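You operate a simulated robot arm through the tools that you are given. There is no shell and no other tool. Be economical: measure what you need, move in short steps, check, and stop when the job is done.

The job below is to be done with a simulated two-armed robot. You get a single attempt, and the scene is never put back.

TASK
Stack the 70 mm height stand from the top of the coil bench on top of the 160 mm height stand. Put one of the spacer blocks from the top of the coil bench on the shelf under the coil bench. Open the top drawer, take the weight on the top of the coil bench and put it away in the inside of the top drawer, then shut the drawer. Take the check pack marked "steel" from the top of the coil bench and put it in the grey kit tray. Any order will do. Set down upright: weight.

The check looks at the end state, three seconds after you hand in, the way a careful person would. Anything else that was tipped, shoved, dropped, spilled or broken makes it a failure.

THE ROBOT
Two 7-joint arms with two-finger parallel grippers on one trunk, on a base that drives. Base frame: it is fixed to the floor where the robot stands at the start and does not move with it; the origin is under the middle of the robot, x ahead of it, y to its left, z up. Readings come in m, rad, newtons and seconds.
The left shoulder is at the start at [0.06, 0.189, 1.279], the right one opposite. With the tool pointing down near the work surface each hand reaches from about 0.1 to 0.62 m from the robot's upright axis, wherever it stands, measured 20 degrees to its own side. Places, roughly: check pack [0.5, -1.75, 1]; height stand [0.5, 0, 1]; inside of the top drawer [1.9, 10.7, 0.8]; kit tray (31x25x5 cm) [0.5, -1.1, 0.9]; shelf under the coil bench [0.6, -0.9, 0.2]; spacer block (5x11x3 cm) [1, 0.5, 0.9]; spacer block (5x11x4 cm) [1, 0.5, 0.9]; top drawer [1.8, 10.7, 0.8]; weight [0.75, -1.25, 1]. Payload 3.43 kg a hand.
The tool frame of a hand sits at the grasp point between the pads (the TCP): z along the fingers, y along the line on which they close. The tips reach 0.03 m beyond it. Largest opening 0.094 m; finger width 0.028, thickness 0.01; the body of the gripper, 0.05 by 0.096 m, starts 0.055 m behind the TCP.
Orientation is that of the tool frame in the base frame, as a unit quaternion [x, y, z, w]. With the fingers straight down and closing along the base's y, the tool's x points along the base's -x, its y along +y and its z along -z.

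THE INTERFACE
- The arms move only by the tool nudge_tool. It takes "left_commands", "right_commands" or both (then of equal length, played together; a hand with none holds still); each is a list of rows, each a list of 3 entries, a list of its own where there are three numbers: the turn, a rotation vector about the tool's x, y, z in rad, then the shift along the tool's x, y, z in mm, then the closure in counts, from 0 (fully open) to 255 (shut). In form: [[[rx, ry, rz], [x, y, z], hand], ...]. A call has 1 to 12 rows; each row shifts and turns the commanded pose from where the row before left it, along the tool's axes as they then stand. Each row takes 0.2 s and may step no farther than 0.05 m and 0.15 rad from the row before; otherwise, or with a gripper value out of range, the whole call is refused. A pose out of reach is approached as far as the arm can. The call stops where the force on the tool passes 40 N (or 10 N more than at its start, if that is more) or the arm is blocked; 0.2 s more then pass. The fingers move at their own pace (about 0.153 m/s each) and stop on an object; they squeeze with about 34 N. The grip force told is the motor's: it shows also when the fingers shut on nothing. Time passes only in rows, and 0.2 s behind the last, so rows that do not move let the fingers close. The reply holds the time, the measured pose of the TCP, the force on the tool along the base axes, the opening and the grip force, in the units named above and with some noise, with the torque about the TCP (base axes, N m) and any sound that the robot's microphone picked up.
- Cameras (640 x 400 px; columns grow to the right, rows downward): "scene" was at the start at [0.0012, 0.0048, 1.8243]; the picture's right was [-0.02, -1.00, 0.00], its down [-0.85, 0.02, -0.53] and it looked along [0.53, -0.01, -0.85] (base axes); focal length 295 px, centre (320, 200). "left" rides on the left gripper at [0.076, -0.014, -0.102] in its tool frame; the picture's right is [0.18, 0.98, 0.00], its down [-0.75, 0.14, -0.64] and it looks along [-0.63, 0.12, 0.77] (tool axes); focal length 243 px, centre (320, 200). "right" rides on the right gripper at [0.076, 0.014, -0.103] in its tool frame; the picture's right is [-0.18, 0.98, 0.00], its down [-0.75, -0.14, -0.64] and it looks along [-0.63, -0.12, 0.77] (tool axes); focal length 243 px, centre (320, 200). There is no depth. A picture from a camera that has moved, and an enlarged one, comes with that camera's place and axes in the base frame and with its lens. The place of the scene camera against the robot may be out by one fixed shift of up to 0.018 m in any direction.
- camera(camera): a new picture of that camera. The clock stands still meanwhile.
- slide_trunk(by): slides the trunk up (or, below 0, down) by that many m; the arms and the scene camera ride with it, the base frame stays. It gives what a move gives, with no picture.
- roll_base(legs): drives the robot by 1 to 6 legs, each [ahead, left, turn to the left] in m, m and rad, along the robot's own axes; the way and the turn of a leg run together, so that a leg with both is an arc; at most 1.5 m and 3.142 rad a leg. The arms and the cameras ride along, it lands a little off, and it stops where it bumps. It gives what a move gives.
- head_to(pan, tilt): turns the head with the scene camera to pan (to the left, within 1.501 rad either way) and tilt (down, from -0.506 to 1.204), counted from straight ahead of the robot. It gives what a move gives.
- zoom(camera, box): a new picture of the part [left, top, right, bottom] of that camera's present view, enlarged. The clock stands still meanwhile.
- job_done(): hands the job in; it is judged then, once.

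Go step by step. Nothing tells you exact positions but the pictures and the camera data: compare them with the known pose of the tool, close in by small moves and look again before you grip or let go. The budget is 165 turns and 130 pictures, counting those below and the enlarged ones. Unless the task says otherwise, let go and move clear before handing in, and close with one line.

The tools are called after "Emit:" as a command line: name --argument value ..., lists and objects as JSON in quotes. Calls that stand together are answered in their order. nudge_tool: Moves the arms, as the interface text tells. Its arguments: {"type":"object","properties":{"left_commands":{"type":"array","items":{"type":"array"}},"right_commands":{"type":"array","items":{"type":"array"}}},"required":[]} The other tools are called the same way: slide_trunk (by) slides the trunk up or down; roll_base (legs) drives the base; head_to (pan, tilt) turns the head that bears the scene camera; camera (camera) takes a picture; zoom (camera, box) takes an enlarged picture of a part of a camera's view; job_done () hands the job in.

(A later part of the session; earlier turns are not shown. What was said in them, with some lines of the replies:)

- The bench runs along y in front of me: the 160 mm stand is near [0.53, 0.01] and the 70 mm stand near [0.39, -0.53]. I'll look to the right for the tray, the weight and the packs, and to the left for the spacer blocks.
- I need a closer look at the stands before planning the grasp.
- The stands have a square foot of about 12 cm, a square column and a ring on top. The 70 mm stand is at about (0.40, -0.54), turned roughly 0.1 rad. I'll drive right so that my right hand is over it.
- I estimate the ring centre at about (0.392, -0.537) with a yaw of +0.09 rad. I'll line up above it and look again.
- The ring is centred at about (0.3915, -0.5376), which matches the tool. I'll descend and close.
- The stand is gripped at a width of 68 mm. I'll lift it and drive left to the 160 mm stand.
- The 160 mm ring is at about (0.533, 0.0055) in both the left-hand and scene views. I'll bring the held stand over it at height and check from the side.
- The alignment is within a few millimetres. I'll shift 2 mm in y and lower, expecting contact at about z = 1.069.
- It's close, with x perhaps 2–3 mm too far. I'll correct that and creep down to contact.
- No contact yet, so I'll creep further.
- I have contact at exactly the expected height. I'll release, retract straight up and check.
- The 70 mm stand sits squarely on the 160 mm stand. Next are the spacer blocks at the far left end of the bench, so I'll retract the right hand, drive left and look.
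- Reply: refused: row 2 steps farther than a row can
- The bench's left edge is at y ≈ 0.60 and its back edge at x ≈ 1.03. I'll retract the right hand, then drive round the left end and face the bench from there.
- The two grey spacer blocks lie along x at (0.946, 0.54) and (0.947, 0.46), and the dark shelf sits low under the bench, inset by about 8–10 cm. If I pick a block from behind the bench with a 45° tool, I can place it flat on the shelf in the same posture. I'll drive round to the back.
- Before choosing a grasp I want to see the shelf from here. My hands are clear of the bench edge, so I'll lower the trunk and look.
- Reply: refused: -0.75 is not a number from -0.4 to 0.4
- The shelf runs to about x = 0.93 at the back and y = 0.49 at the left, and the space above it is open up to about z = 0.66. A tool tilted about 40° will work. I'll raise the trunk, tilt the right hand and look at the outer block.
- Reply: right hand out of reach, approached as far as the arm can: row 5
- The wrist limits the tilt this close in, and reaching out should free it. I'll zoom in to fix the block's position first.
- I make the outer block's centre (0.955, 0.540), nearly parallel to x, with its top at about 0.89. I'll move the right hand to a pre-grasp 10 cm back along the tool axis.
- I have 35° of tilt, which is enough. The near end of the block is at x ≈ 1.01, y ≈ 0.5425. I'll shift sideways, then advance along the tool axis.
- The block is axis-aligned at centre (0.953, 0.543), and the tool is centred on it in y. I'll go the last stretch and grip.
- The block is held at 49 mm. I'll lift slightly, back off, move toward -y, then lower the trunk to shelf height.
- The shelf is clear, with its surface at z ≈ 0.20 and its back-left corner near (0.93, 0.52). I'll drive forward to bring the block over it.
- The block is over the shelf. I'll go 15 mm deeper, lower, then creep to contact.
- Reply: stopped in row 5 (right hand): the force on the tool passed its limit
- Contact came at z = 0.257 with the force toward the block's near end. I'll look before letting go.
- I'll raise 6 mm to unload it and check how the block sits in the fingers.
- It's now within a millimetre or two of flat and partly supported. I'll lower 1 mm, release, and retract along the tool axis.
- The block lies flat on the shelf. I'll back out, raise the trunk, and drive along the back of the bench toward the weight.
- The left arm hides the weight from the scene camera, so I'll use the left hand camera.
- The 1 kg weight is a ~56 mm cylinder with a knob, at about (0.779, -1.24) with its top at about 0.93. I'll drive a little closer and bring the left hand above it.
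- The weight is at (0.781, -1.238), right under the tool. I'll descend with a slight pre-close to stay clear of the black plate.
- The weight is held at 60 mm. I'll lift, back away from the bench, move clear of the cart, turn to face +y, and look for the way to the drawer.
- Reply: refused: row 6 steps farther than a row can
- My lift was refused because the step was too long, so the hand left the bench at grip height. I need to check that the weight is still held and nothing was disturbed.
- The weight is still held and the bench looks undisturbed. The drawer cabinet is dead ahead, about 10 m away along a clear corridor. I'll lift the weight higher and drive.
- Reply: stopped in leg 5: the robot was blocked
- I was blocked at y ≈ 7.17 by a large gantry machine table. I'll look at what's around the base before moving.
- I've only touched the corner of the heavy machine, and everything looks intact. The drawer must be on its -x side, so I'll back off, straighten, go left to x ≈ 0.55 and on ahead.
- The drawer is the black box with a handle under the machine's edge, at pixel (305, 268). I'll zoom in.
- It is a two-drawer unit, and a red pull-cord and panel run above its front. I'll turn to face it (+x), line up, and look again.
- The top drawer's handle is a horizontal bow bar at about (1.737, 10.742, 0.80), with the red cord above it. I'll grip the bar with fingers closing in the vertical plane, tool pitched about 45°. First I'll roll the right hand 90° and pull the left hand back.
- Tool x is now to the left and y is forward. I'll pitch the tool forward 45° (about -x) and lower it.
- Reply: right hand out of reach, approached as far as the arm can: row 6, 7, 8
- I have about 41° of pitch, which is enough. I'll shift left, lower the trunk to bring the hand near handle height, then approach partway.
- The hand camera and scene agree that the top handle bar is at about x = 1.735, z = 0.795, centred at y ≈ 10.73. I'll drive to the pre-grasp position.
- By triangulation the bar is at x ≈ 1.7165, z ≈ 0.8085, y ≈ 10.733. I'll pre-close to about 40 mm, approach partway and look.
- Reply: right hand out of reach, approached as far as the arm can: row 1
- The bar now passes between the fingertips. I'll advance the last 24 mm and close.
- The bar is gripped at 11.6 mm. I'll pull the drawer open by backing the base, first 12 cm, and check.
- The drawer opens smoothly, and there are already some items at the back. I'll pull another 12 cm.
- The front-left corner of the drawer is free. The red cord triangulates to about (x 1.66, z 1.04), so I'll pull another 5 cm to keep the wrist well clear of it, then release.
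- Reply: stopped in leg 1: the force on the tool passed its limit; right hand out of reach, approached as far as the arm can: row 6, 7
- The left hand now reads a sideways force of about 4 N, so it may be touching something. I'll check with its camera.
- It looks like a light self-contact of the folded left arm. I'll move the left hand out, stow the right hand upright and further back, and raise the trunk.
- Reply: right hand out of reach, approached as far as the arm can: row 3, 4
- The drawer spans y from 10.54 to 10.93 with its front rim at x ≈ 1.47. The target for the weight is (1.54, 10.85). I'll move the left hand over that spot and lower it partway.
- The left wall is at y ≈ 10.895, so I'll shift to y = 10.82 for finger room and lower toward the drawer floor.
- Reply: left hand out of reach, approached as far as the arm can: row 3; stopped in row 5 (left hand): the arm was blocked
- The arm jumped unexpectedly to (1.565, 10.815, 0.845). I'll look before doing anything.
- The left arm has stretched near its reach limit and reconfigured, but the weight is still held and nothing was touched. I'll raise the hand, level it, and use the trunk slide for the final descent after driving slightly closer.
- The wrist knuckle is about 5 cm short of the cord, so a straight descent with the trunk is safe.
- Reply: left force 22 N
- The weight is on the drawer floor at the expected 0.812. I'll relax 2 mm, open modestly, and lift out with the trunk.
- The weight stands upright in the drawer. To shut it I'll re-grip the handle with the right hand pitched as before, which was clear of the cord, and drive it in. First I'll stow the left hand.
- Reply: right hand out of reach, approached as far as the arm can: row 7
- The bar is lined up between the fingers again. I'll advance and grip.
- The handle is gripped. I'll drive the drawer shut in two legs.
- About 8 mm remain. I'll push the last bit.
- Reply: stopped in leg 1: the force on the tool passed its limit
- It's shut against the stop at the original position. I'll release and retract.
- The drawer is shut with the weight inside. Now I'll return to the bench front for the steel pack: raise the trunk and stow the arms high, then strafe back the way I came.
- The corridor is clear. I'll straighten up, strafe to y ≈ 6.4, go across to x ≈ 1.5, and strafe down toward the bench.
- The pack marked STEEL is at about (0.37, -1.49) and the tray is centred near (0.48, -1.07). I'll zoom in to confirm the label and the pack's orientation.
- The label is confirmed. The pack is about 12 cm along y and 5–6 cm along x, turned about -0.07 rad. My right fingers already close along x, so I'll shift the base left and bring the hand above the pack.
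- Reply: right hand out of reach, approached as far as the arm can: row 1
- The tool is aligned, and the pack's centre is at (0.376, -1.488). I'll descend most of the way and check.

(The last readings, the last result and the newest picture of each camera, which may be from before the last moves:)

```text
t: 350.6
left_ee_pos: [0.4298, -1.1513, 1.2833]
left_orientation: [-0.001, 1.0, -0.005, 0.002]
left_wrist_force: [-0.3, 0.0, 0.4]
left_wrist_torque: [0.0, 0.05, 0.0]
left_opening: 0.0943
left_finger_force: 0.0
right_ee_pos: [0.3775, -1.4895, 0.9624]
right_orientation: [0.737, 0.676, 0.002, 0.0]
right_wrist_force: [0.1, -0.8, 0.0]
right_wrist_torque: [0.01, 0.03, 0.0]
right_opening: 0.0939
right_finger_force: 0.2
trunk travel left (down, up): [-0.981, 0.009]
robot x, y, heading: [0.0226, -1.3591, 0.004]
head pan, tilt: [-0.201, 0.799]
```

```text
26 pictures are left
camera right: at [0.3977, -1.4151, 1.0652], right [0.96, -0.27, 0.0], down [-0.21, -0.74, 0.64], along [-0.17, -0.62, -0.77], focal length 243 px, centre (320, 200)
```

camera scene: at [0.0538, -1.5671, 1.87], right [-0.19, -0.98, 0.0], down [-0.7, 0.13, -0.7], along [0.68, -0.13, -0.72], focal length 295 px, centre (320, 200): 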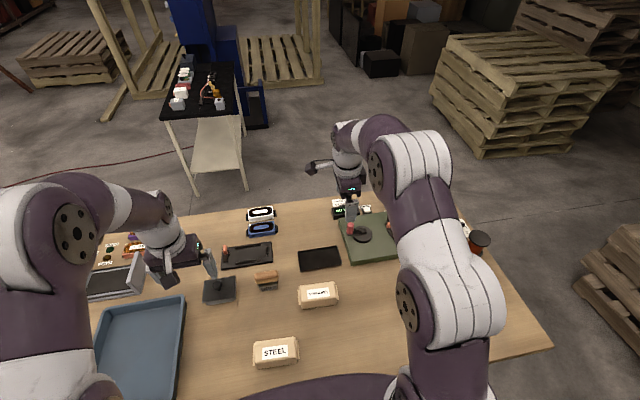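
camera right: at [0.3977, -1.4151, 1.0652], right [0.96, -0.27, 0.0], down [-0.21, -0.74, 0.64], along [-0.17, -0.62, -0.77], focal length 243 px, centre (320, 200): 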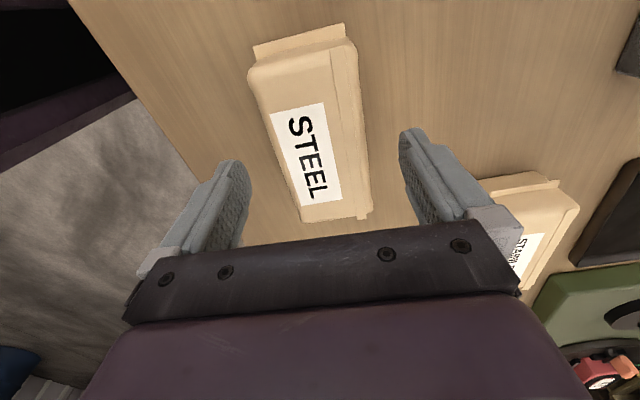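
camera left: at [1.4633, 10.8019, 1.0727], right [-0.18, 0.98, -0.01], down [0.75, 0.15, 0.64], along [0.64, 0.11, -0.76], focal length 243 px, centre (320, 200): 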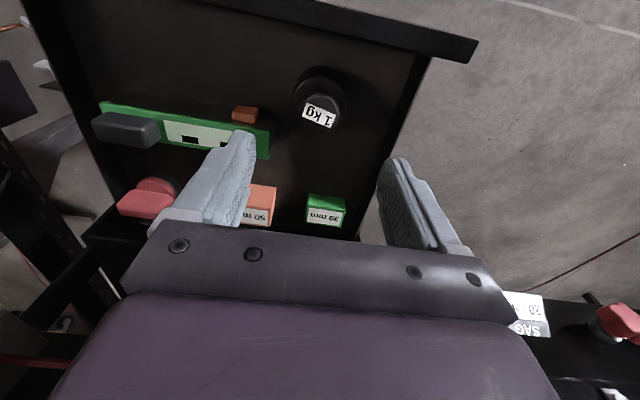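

Emit:
nudge_tool --right_commands '[[[0, 0, 0], [0, 0, 35], 0], [[0, 0, 0], [0, 0, 25], 0], [[0, 0, 0], [0, 0, 6], 0], [[0, 0, 0], [0, 0, 0], 200], [[0, 0, 0], [0, 0, 0], 255], [[0, 0, 0], [0, 0, 0], 255], [[0, 0, 0], [0, 0, 0], 255]]'

Emit:
camera --camera "right"

```text
t: 352.2
left_ee_pos: [0.4296, -1.1524, 1.2848]
left_orientation: [-0.002, 1.0, -0.004, 0.004]
left_wrist_force: [0.0, 0.1, 0.3]
left_wrist_torque: [-0.03, 0.01, 0.01]
left_opening: 0.0943
left_finger_force: 0.2
right_ee_pos: [0.3779, -1.4883, 0.897]
right_orientation: [0.736, 0.677, 0.002, 0.001]
right_wrist_force: [-1.4, -0.3, -0.3]
right_wrist_torque: [-0.02, 0.13, -0.01]
right_opening: 0.0707
right_finger_force: 34.4
trunk travel left (down, up): [-0.981, 0.009]
robot x, y, heading: [0.0177, -1.3551, -0.001]
head pan, tilt: [-0.201, 0.799]
```

```text
25 pictures are left
camera right: at [0.3983, -1.4152, 1.0], right [0.96, -0.27, 0.0], down [-0.21, -0.74, 0.64], along [-0.17, -0.62, -0.77], focal length 243 px, centre (320, 200)
```

right: 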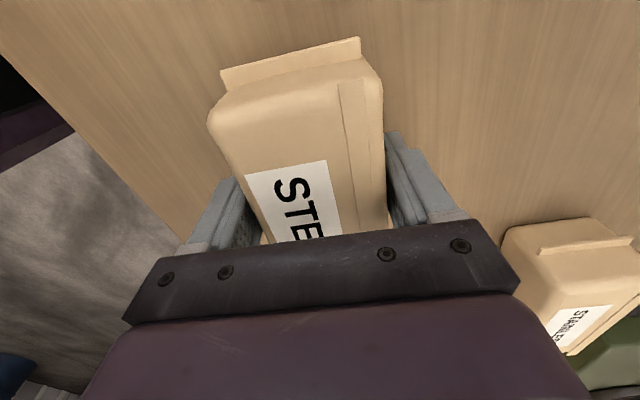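

The pack is gripped at 71 mm. I'll lift it, and only then drive.

Emit:
nudge_tool --right_commands '[[[0, 0, 0], [0, 0, -20], 255], [[0, 0, 0], [0, 0, -45], 255], [[0, 0, 0], [0, 0, -45], 255], [[0, 0, 0], [0, 0, -45], 255], [[0, 0, 0], [0, 0, -45], 255], [[0, 0, 0], [0, 0, 0], 255]]'

```text
t: 353.6
left_ee_pos: [0.4322, -1.1523, 1.2844]
left_orientation: [-0.001, 1.0, -0.004, 0.003]
left_wrist_force: [0.0, 0.3, -0.1]
left_wrist_torque: [-0.02, -0.03, 0.0]
left_opening: 0.0942
left_finger_force: 0.0
right_ee_pos: [0.3766, -1.4899, 1.0991]
right_orientation: [0.737, 0.676, 0.002, 0.0]
right_wrist_force: [0.0, -0.2, -4.4]
right_wrist_torque: [0.03, 0.03, -0.03]
right_opening: 0.0703
right_finger_force: 33.5
trunk travel left (down, up): [-0.981, 0.009]
robot x, y, heading: [0.0221, -1.3536, 0.002]
head pan, tilt: [-0.201, 0.799]
```

Emit:
roll_base --legs '[[0, 0.42, 0]]'

Emit:
camera --camera "right"

Emit:
head_to --pan -0.3 --tilt 0.95

Emit:
camera --camera "scene"

```text
t: 356.1
left_ee_pos: [0.4321, -0.7386, 1.2835]
left_orientation: [0.002, 1.0, -0.003, 0.003]
left_wrist_force: [-0.2, -0.2, -0.2]
left_wrist_torque: [0.0, 0.0, 0.0]
left_opening: 0.094
left_finger_force: 0.0
right_ee_pos: [0.3769, -1.0761, 1.0978]
right_orientation: [0.738, 0.675, 0.003, 0.0]
right_wrist_force: [-0.4, 0.4, -4.3]
right_wrist_torque: [0.07, -0.02, 0.0]
right_opening: 0.0699
right_finger_force: 33.9
trunk travel left (down, up): [-0.981, 0.009]
robot x, y, heading: [0.0217, -0.9438, 0.002]
head pan, tilt: [-0.201, 0.799]
```

```text
24 pictures are left
camera right: at [0.3968, -1.0032, 1.2008], right [0.96, -0.27, 0.0], down [-0.21, -0.74, 0.64], along [-0.17, -0.62, -0.77], focal length 243 px, centre (320, 200)
```

right: 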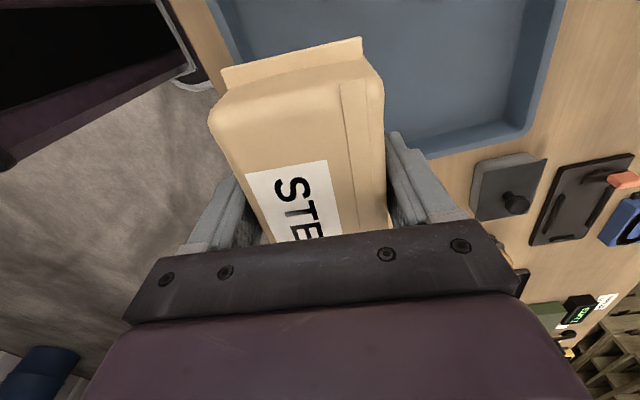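

```text
t: 356.8
left_ee_pos: [0.4307, -0.7375, 1.2837]
left_orientation: [0.001, 1.0, -0.004, 0.002]
left_wrist_force: [0.9, -0.8, 0.0]
left_wrist_torque: [0.0, 0.01, 0.0]
left_opening: 0.0939
left_finger_force: 0.1
right_ee_pos: [0.3764, -1.0759, 1.0986]
right_orientation: [0.738, 0.675, 0.002, 0.001]
right_wrist_force: [0.0, 0.1, -3.7]
right_wrist_torque: [0.03, 0.03, -0.02]
right_opening: 0.0703
right_finger_force: 34.0
trunk travel left (down, up): [-0.981, 0.009]
robot x, y, heading: [0.0206, -0.942, -0.001]
head pan, tilt: [-0.3, 0.949]
```

```text
23 pictures are left
camera scene: at [0.0222, -0.956, 1.8585], right [-0.3, -0.96, 0.0], down [-0.78, 0.24, -0.58], along [0.56, -0.17, -0.81], focal length 295 px, centre (320, 200)
```

scene: 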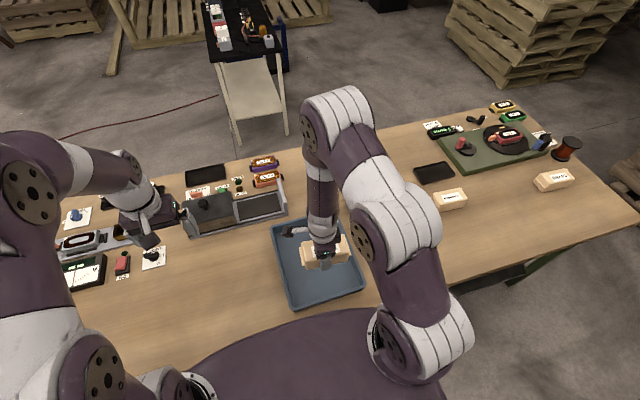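

The tray spans x 0.29–0.60 and y -0.95 to -1.20. I'll centre the pack over (0.447, -1.07) and lower it in.

Emit:
nudge_tool --right_commands '[[[0, 0, 0], [5, 35, 0], 255], [[0, 0, 0], [5, 35, 0], 255], [[0, 0, 0], [0, 0, 45], 255], [[0, 0, 0], [0, 0, 45], 255], [[0, 0, 0], [0, 0, 40], 255], [[0, 0, 0], [0, 0, 30], 255], [[0, 0, 0], [0, 0, 0], 255]]'

Emit:
camera --camera "right"

Emit:
zoom --camera "scene" --box '[240, 200, 400, 300]'

```text
t: 358.4
left_ee_pos: [0.4304, -0.7376, 1.2841]
left_orientation: [0.001, 1.0, -0.005, 0.002]
left_wrist_force: [0.3, -0.1, -0.1]
left_wrist_torque: [-0.02, -0.01, -0.02]
left_opening: 0.0942
left_finger_force: 0.1
right_ee_pos: [0.4408, -1.0701, 0.9388]
right_orientation: [0.738, 0.675, 0.001, 0.001]
right_wrist_force: [0.1, -0.3, -4.2]
right_wrist_torque: [0.02, 0.0, -0.01]
right_opening: 0.0703
right_finger_force: 33.4
right hand out of reach, approached as far as the arm can: row 1
trunk travel left (down, up): [-0.981, 0.009]
robot x, y, heading: [0.0185, -0.9393, -0.003]
head pan, tilt: [-0.3, 0.949]
```

```text
22 pictures are left
camera right: at [0.4604, -0.9963, 1.0414], right [0.96, -0.27, 0.0], down [-0.21, -0.74, 0.64], along [-0.17, -0.62, -0.77], focal length 243 px, centre (320, 200)
```

right: 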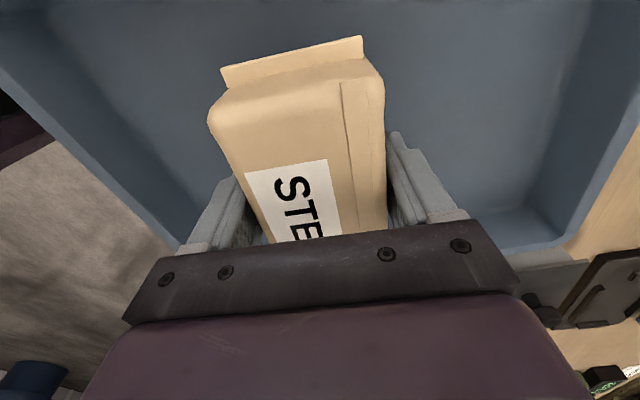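

```text
4.00 times, centred on (320, 250) of scene
camera zoom: at [0.0223, -0.9561, 1.8584], right [-0.3, -0.96, 0.0], down [-0.78, 0.24, -0.58], along [0.56, -0.17, -0.81], focal length 1179 px, centre (320, 0)
```

zoom: 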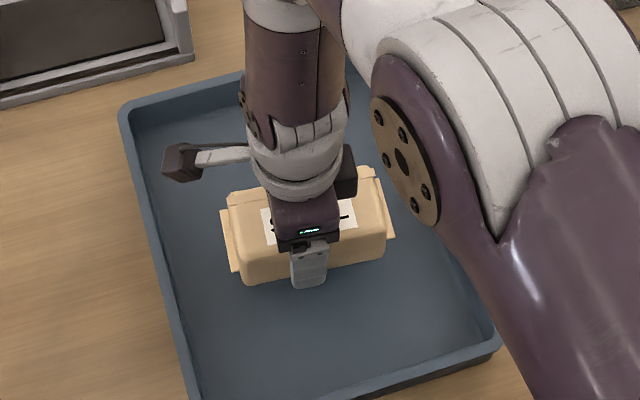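

The pack is well inside the tray walls. I'll lower to contact.

Emit:
nudge_tool --right_commands '[[[0, 0, 0], [0, 0, 20], 255], [[0, 0, 0], [0, 0, 8], 255], [[0, 0, 0], [0, 0, 4], 255], [[0, 0, 0], [0, 0, 2], 255], [[0, 0, 0], [0, 0, 0], 255]]'

```text
t: 359.6
left_ee_pos: [0.4312, -0.7364, 1.2831]
left_orientation: [0.001, 1.0, -0.005, 0.002]
left_wrist_force: [0.3, 0.4, 0.1]
left_wrist_torque: [0.02, -0.03, 0.01]
left_opening: 0.0938
left_finger_force: 0.1
right_ee_pos: [0.44, -1.0701, 0.9038]
right_orientation: [0.738, 0.675, 0.002, 0.001]
right_wrist_force: [-0.1, 0.2, -3.8]
right_wrist_torque: [0.03, 0.0, 0.01]
right_opening: 0.0703
right_finger_force: 33.9
trunk travel left (down, up): [-0.981, 0.009]
robot x, y, heading: [0.0203, -0.9415, -0.0]
head pan, tilt: [-0.3, 0.949]
```

Emit:
nudge_tool --right_commands '[[[0, 0, 0], [0, 0, 1.5], 255], [[0, 0, 0], [0, 0, 1.5], 255], [[0, 0, 0], [0, 0, 0], 255]]'

```text
t: 360.4
left_ee_pos: [0.4304, -0.7364, 1.2834]
left_orientation: [0.001, 1.0, -0.005, 0.002]
left_wrist_force: [0.4, 0.2, 0.1]
left_wrist_torque: [0.01, 0.04, -0.01]
left_opening: 0.0938
left_finger_force: 0.1
right_ee_pos: [0.441, -1.0691, 0.9019]
right_orientation: [0.738, 0.675, 0.002, 0.001]
right_wrist_force: [0.3, 0.0, -2.1]
right_wrist_torque: [-0.08, 0.04, 0.05]
right_opening: 0.0702
right_finger_force: 34.1
trunk travel left (down, up): [-0.981, 0.009]
robot x, y, heading: [0.0199, -0.9433, -0.003]
head pan, tilt: [-0.3, 0.949]
```

The pack is touching down at about 0.902. I'll release and lift clear.

Emit:
nudge_tool --right_commands '[[[0, 0, 0], [0, 0, 0.7], 255], [[0, 0, 0], [0, 0, 0], 60], [[0, 0, 0], [0, 0, 0], 30], [[0, 0, 0], [0, 0, 0], 0], [[0, 0, 0], [0, 0, 0], 0], [[0, 0, 0], [0, 0, -20], 0], [[0, 0, 0], [0, 0, -45], 0], [[0, 0, 0], [0, 0, -45], 0], [[0, 0, 0], [0, 0, -45], 0], [[0, 0, 0], [0, 0, -45], 0], [[0, 0, 0], [0, 0, 0], 0]]'

Emit:
camera --camera "right"

Emit:
head_to --pan 0.2 --tilt 0.75

Emit:
camera --camera "scene"

```text
t: 362.8
left_ee_pos: [0.4306, -0.7373, 1.2837]
left_orientation: [0.0, 1.0, -0.004, 0.003]
left_wrist_force: [-0.6, -0.2, 0.7]
left_wrist_torque: [0.0, 0.01, 0.0]
left_opening: 0.0938
left_finger_force: 0.1
right_ee_pos: [0.4395, -1.0703, 1.1001]
right_orientation: [0.738, 0.675, 0.001, 0.001]
right_wrist_force: [0.4, 0.3, 0.3]
right_wrist_torque: [-0.02, -0.02, 0.0]
right_opening: 0.094
right_finger_force: 0.0
trunk travel left (down, up): [-0.981, 0.009]
robot x, y, heading: [0.023, -0.9419, 0.0]
head pan, tilt: [-0.3, 0.949]
```

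```text
20 pictures are left
camera right: at [0.4598, -0.9962, 1.2025], right [0.96, -0.27, 0.0], down [-0.21, -0.74, 0.64], along [-0.17, -0.62, -0.77], focal length 243 px, centre (320, 200)
```

right: 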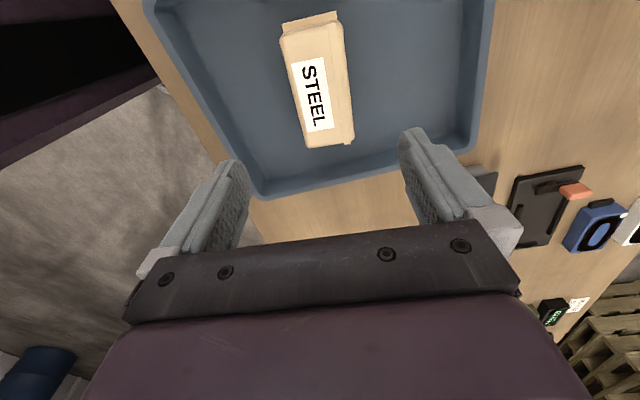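

```text
t: 363.8
left_ee_pos: [0.4303, -0.7375, 1.2845]
left_orientation: [0.001, 1.0, -0.005, 0.002]
left_wrist_force: [0.1, 0.3, 0.4]
left_wrist_torque: [0.0, 0.03, 0.0]
left_opening: 0.0937
left_finger_force: 0.0
right_ee_pos: [0.4385, -1.0691, 1.0987]
right_orientation: [0.738, 0.675, 0.002, 0.0]
right_wrist_force: [0.0, -0.3, 0.2]
right_wrist_torque: [0.0, -0.02, -0.03]
right_opening: 0.0942
right_finger_force: 0.0
trunk travel left (down, up): [-0.981, 0.009]
robot x, y, heading: [0.0215, -0.9378, 0.002]
head pan, tilt: [0.201, 0.75]
```

```text
19 pictures are left
camera scene: at [0.0333, -0.918, 1.8739], right [0.2, -0.98, 0.0], down [-0.67, -0.14, -0.73], along [0.72, 0.15, -0.68], focal length 295 px, centre (320, 200)
```

scene: 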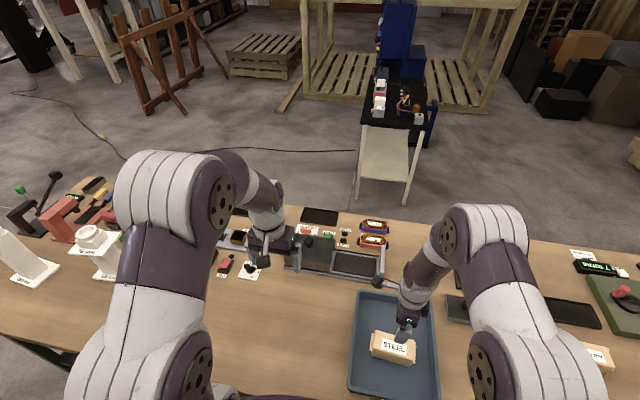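

The steel pack is in the tray. One last check on the stacked stands and the rest of the bench.

Emit:
head_to --pan 0.85 --tilt 0.6

Emit:
camera --camera "scene"

```text
t: 364.8
left_ee_pos: [0.4308, -0.7358, 1.2834]
left_orientation: [0.0, 1.0, -0.004, 0.002]
left_wrist_force: [0.2, -0.2, 0.3]
left_wrist_torque: [0.0, 0.0, 0.0]
left_opening: 0.0937
left_finger_force: 0.0
right_ee_pos: [0.4403, -1.0696, 1.0989]
right_orientation: [0.738, 0.675, 0.002, 0.0]
right_wrist_force: [0.3, 0.3, -0.7]
right_wrist_torque: [-0.01, 0.03, -0.01]
right_opening: 0.0942
right_finger_force: 0.1
trunk travel left (down, up): [-0.981, 0.009]
robot x, y, heading: [0.0236, -0.9429, -0.002]
head pan, tilt: [0.85, 0.6]
```

```text
18 pictures are left
camera scene: at [0.0108, -0.8681, 1.8868], right [0.75, -0.66, 0.0], down [-0.37, -0.42, -0.82], along [0.54, 0.62, -0.57], focal length 295 px, centre (320, 200)
```

scene: 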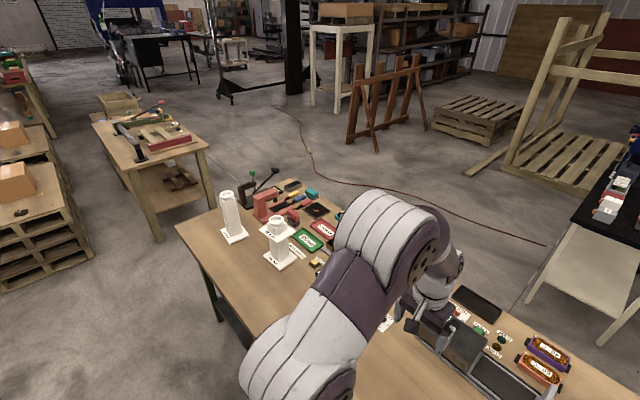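

The stack stands, the bench is in order, and both hands are empty and clear. I'm handing in.

Emit:
job_done

```text
The job is handed in.
```

I finished and handed in all four jobs: the 70 mm stand is on the 160 mm stand, a spacer block is on the shelf, the 1 kg weight is upright in the shut top drawer, and the steel pack is in the grey tray. Along the way, the weight slid about 30 cm across the bench while gripped, after a lift was refused, and the robot bumped the corner of the gantry machine. I saw nothing disturbed in either case.
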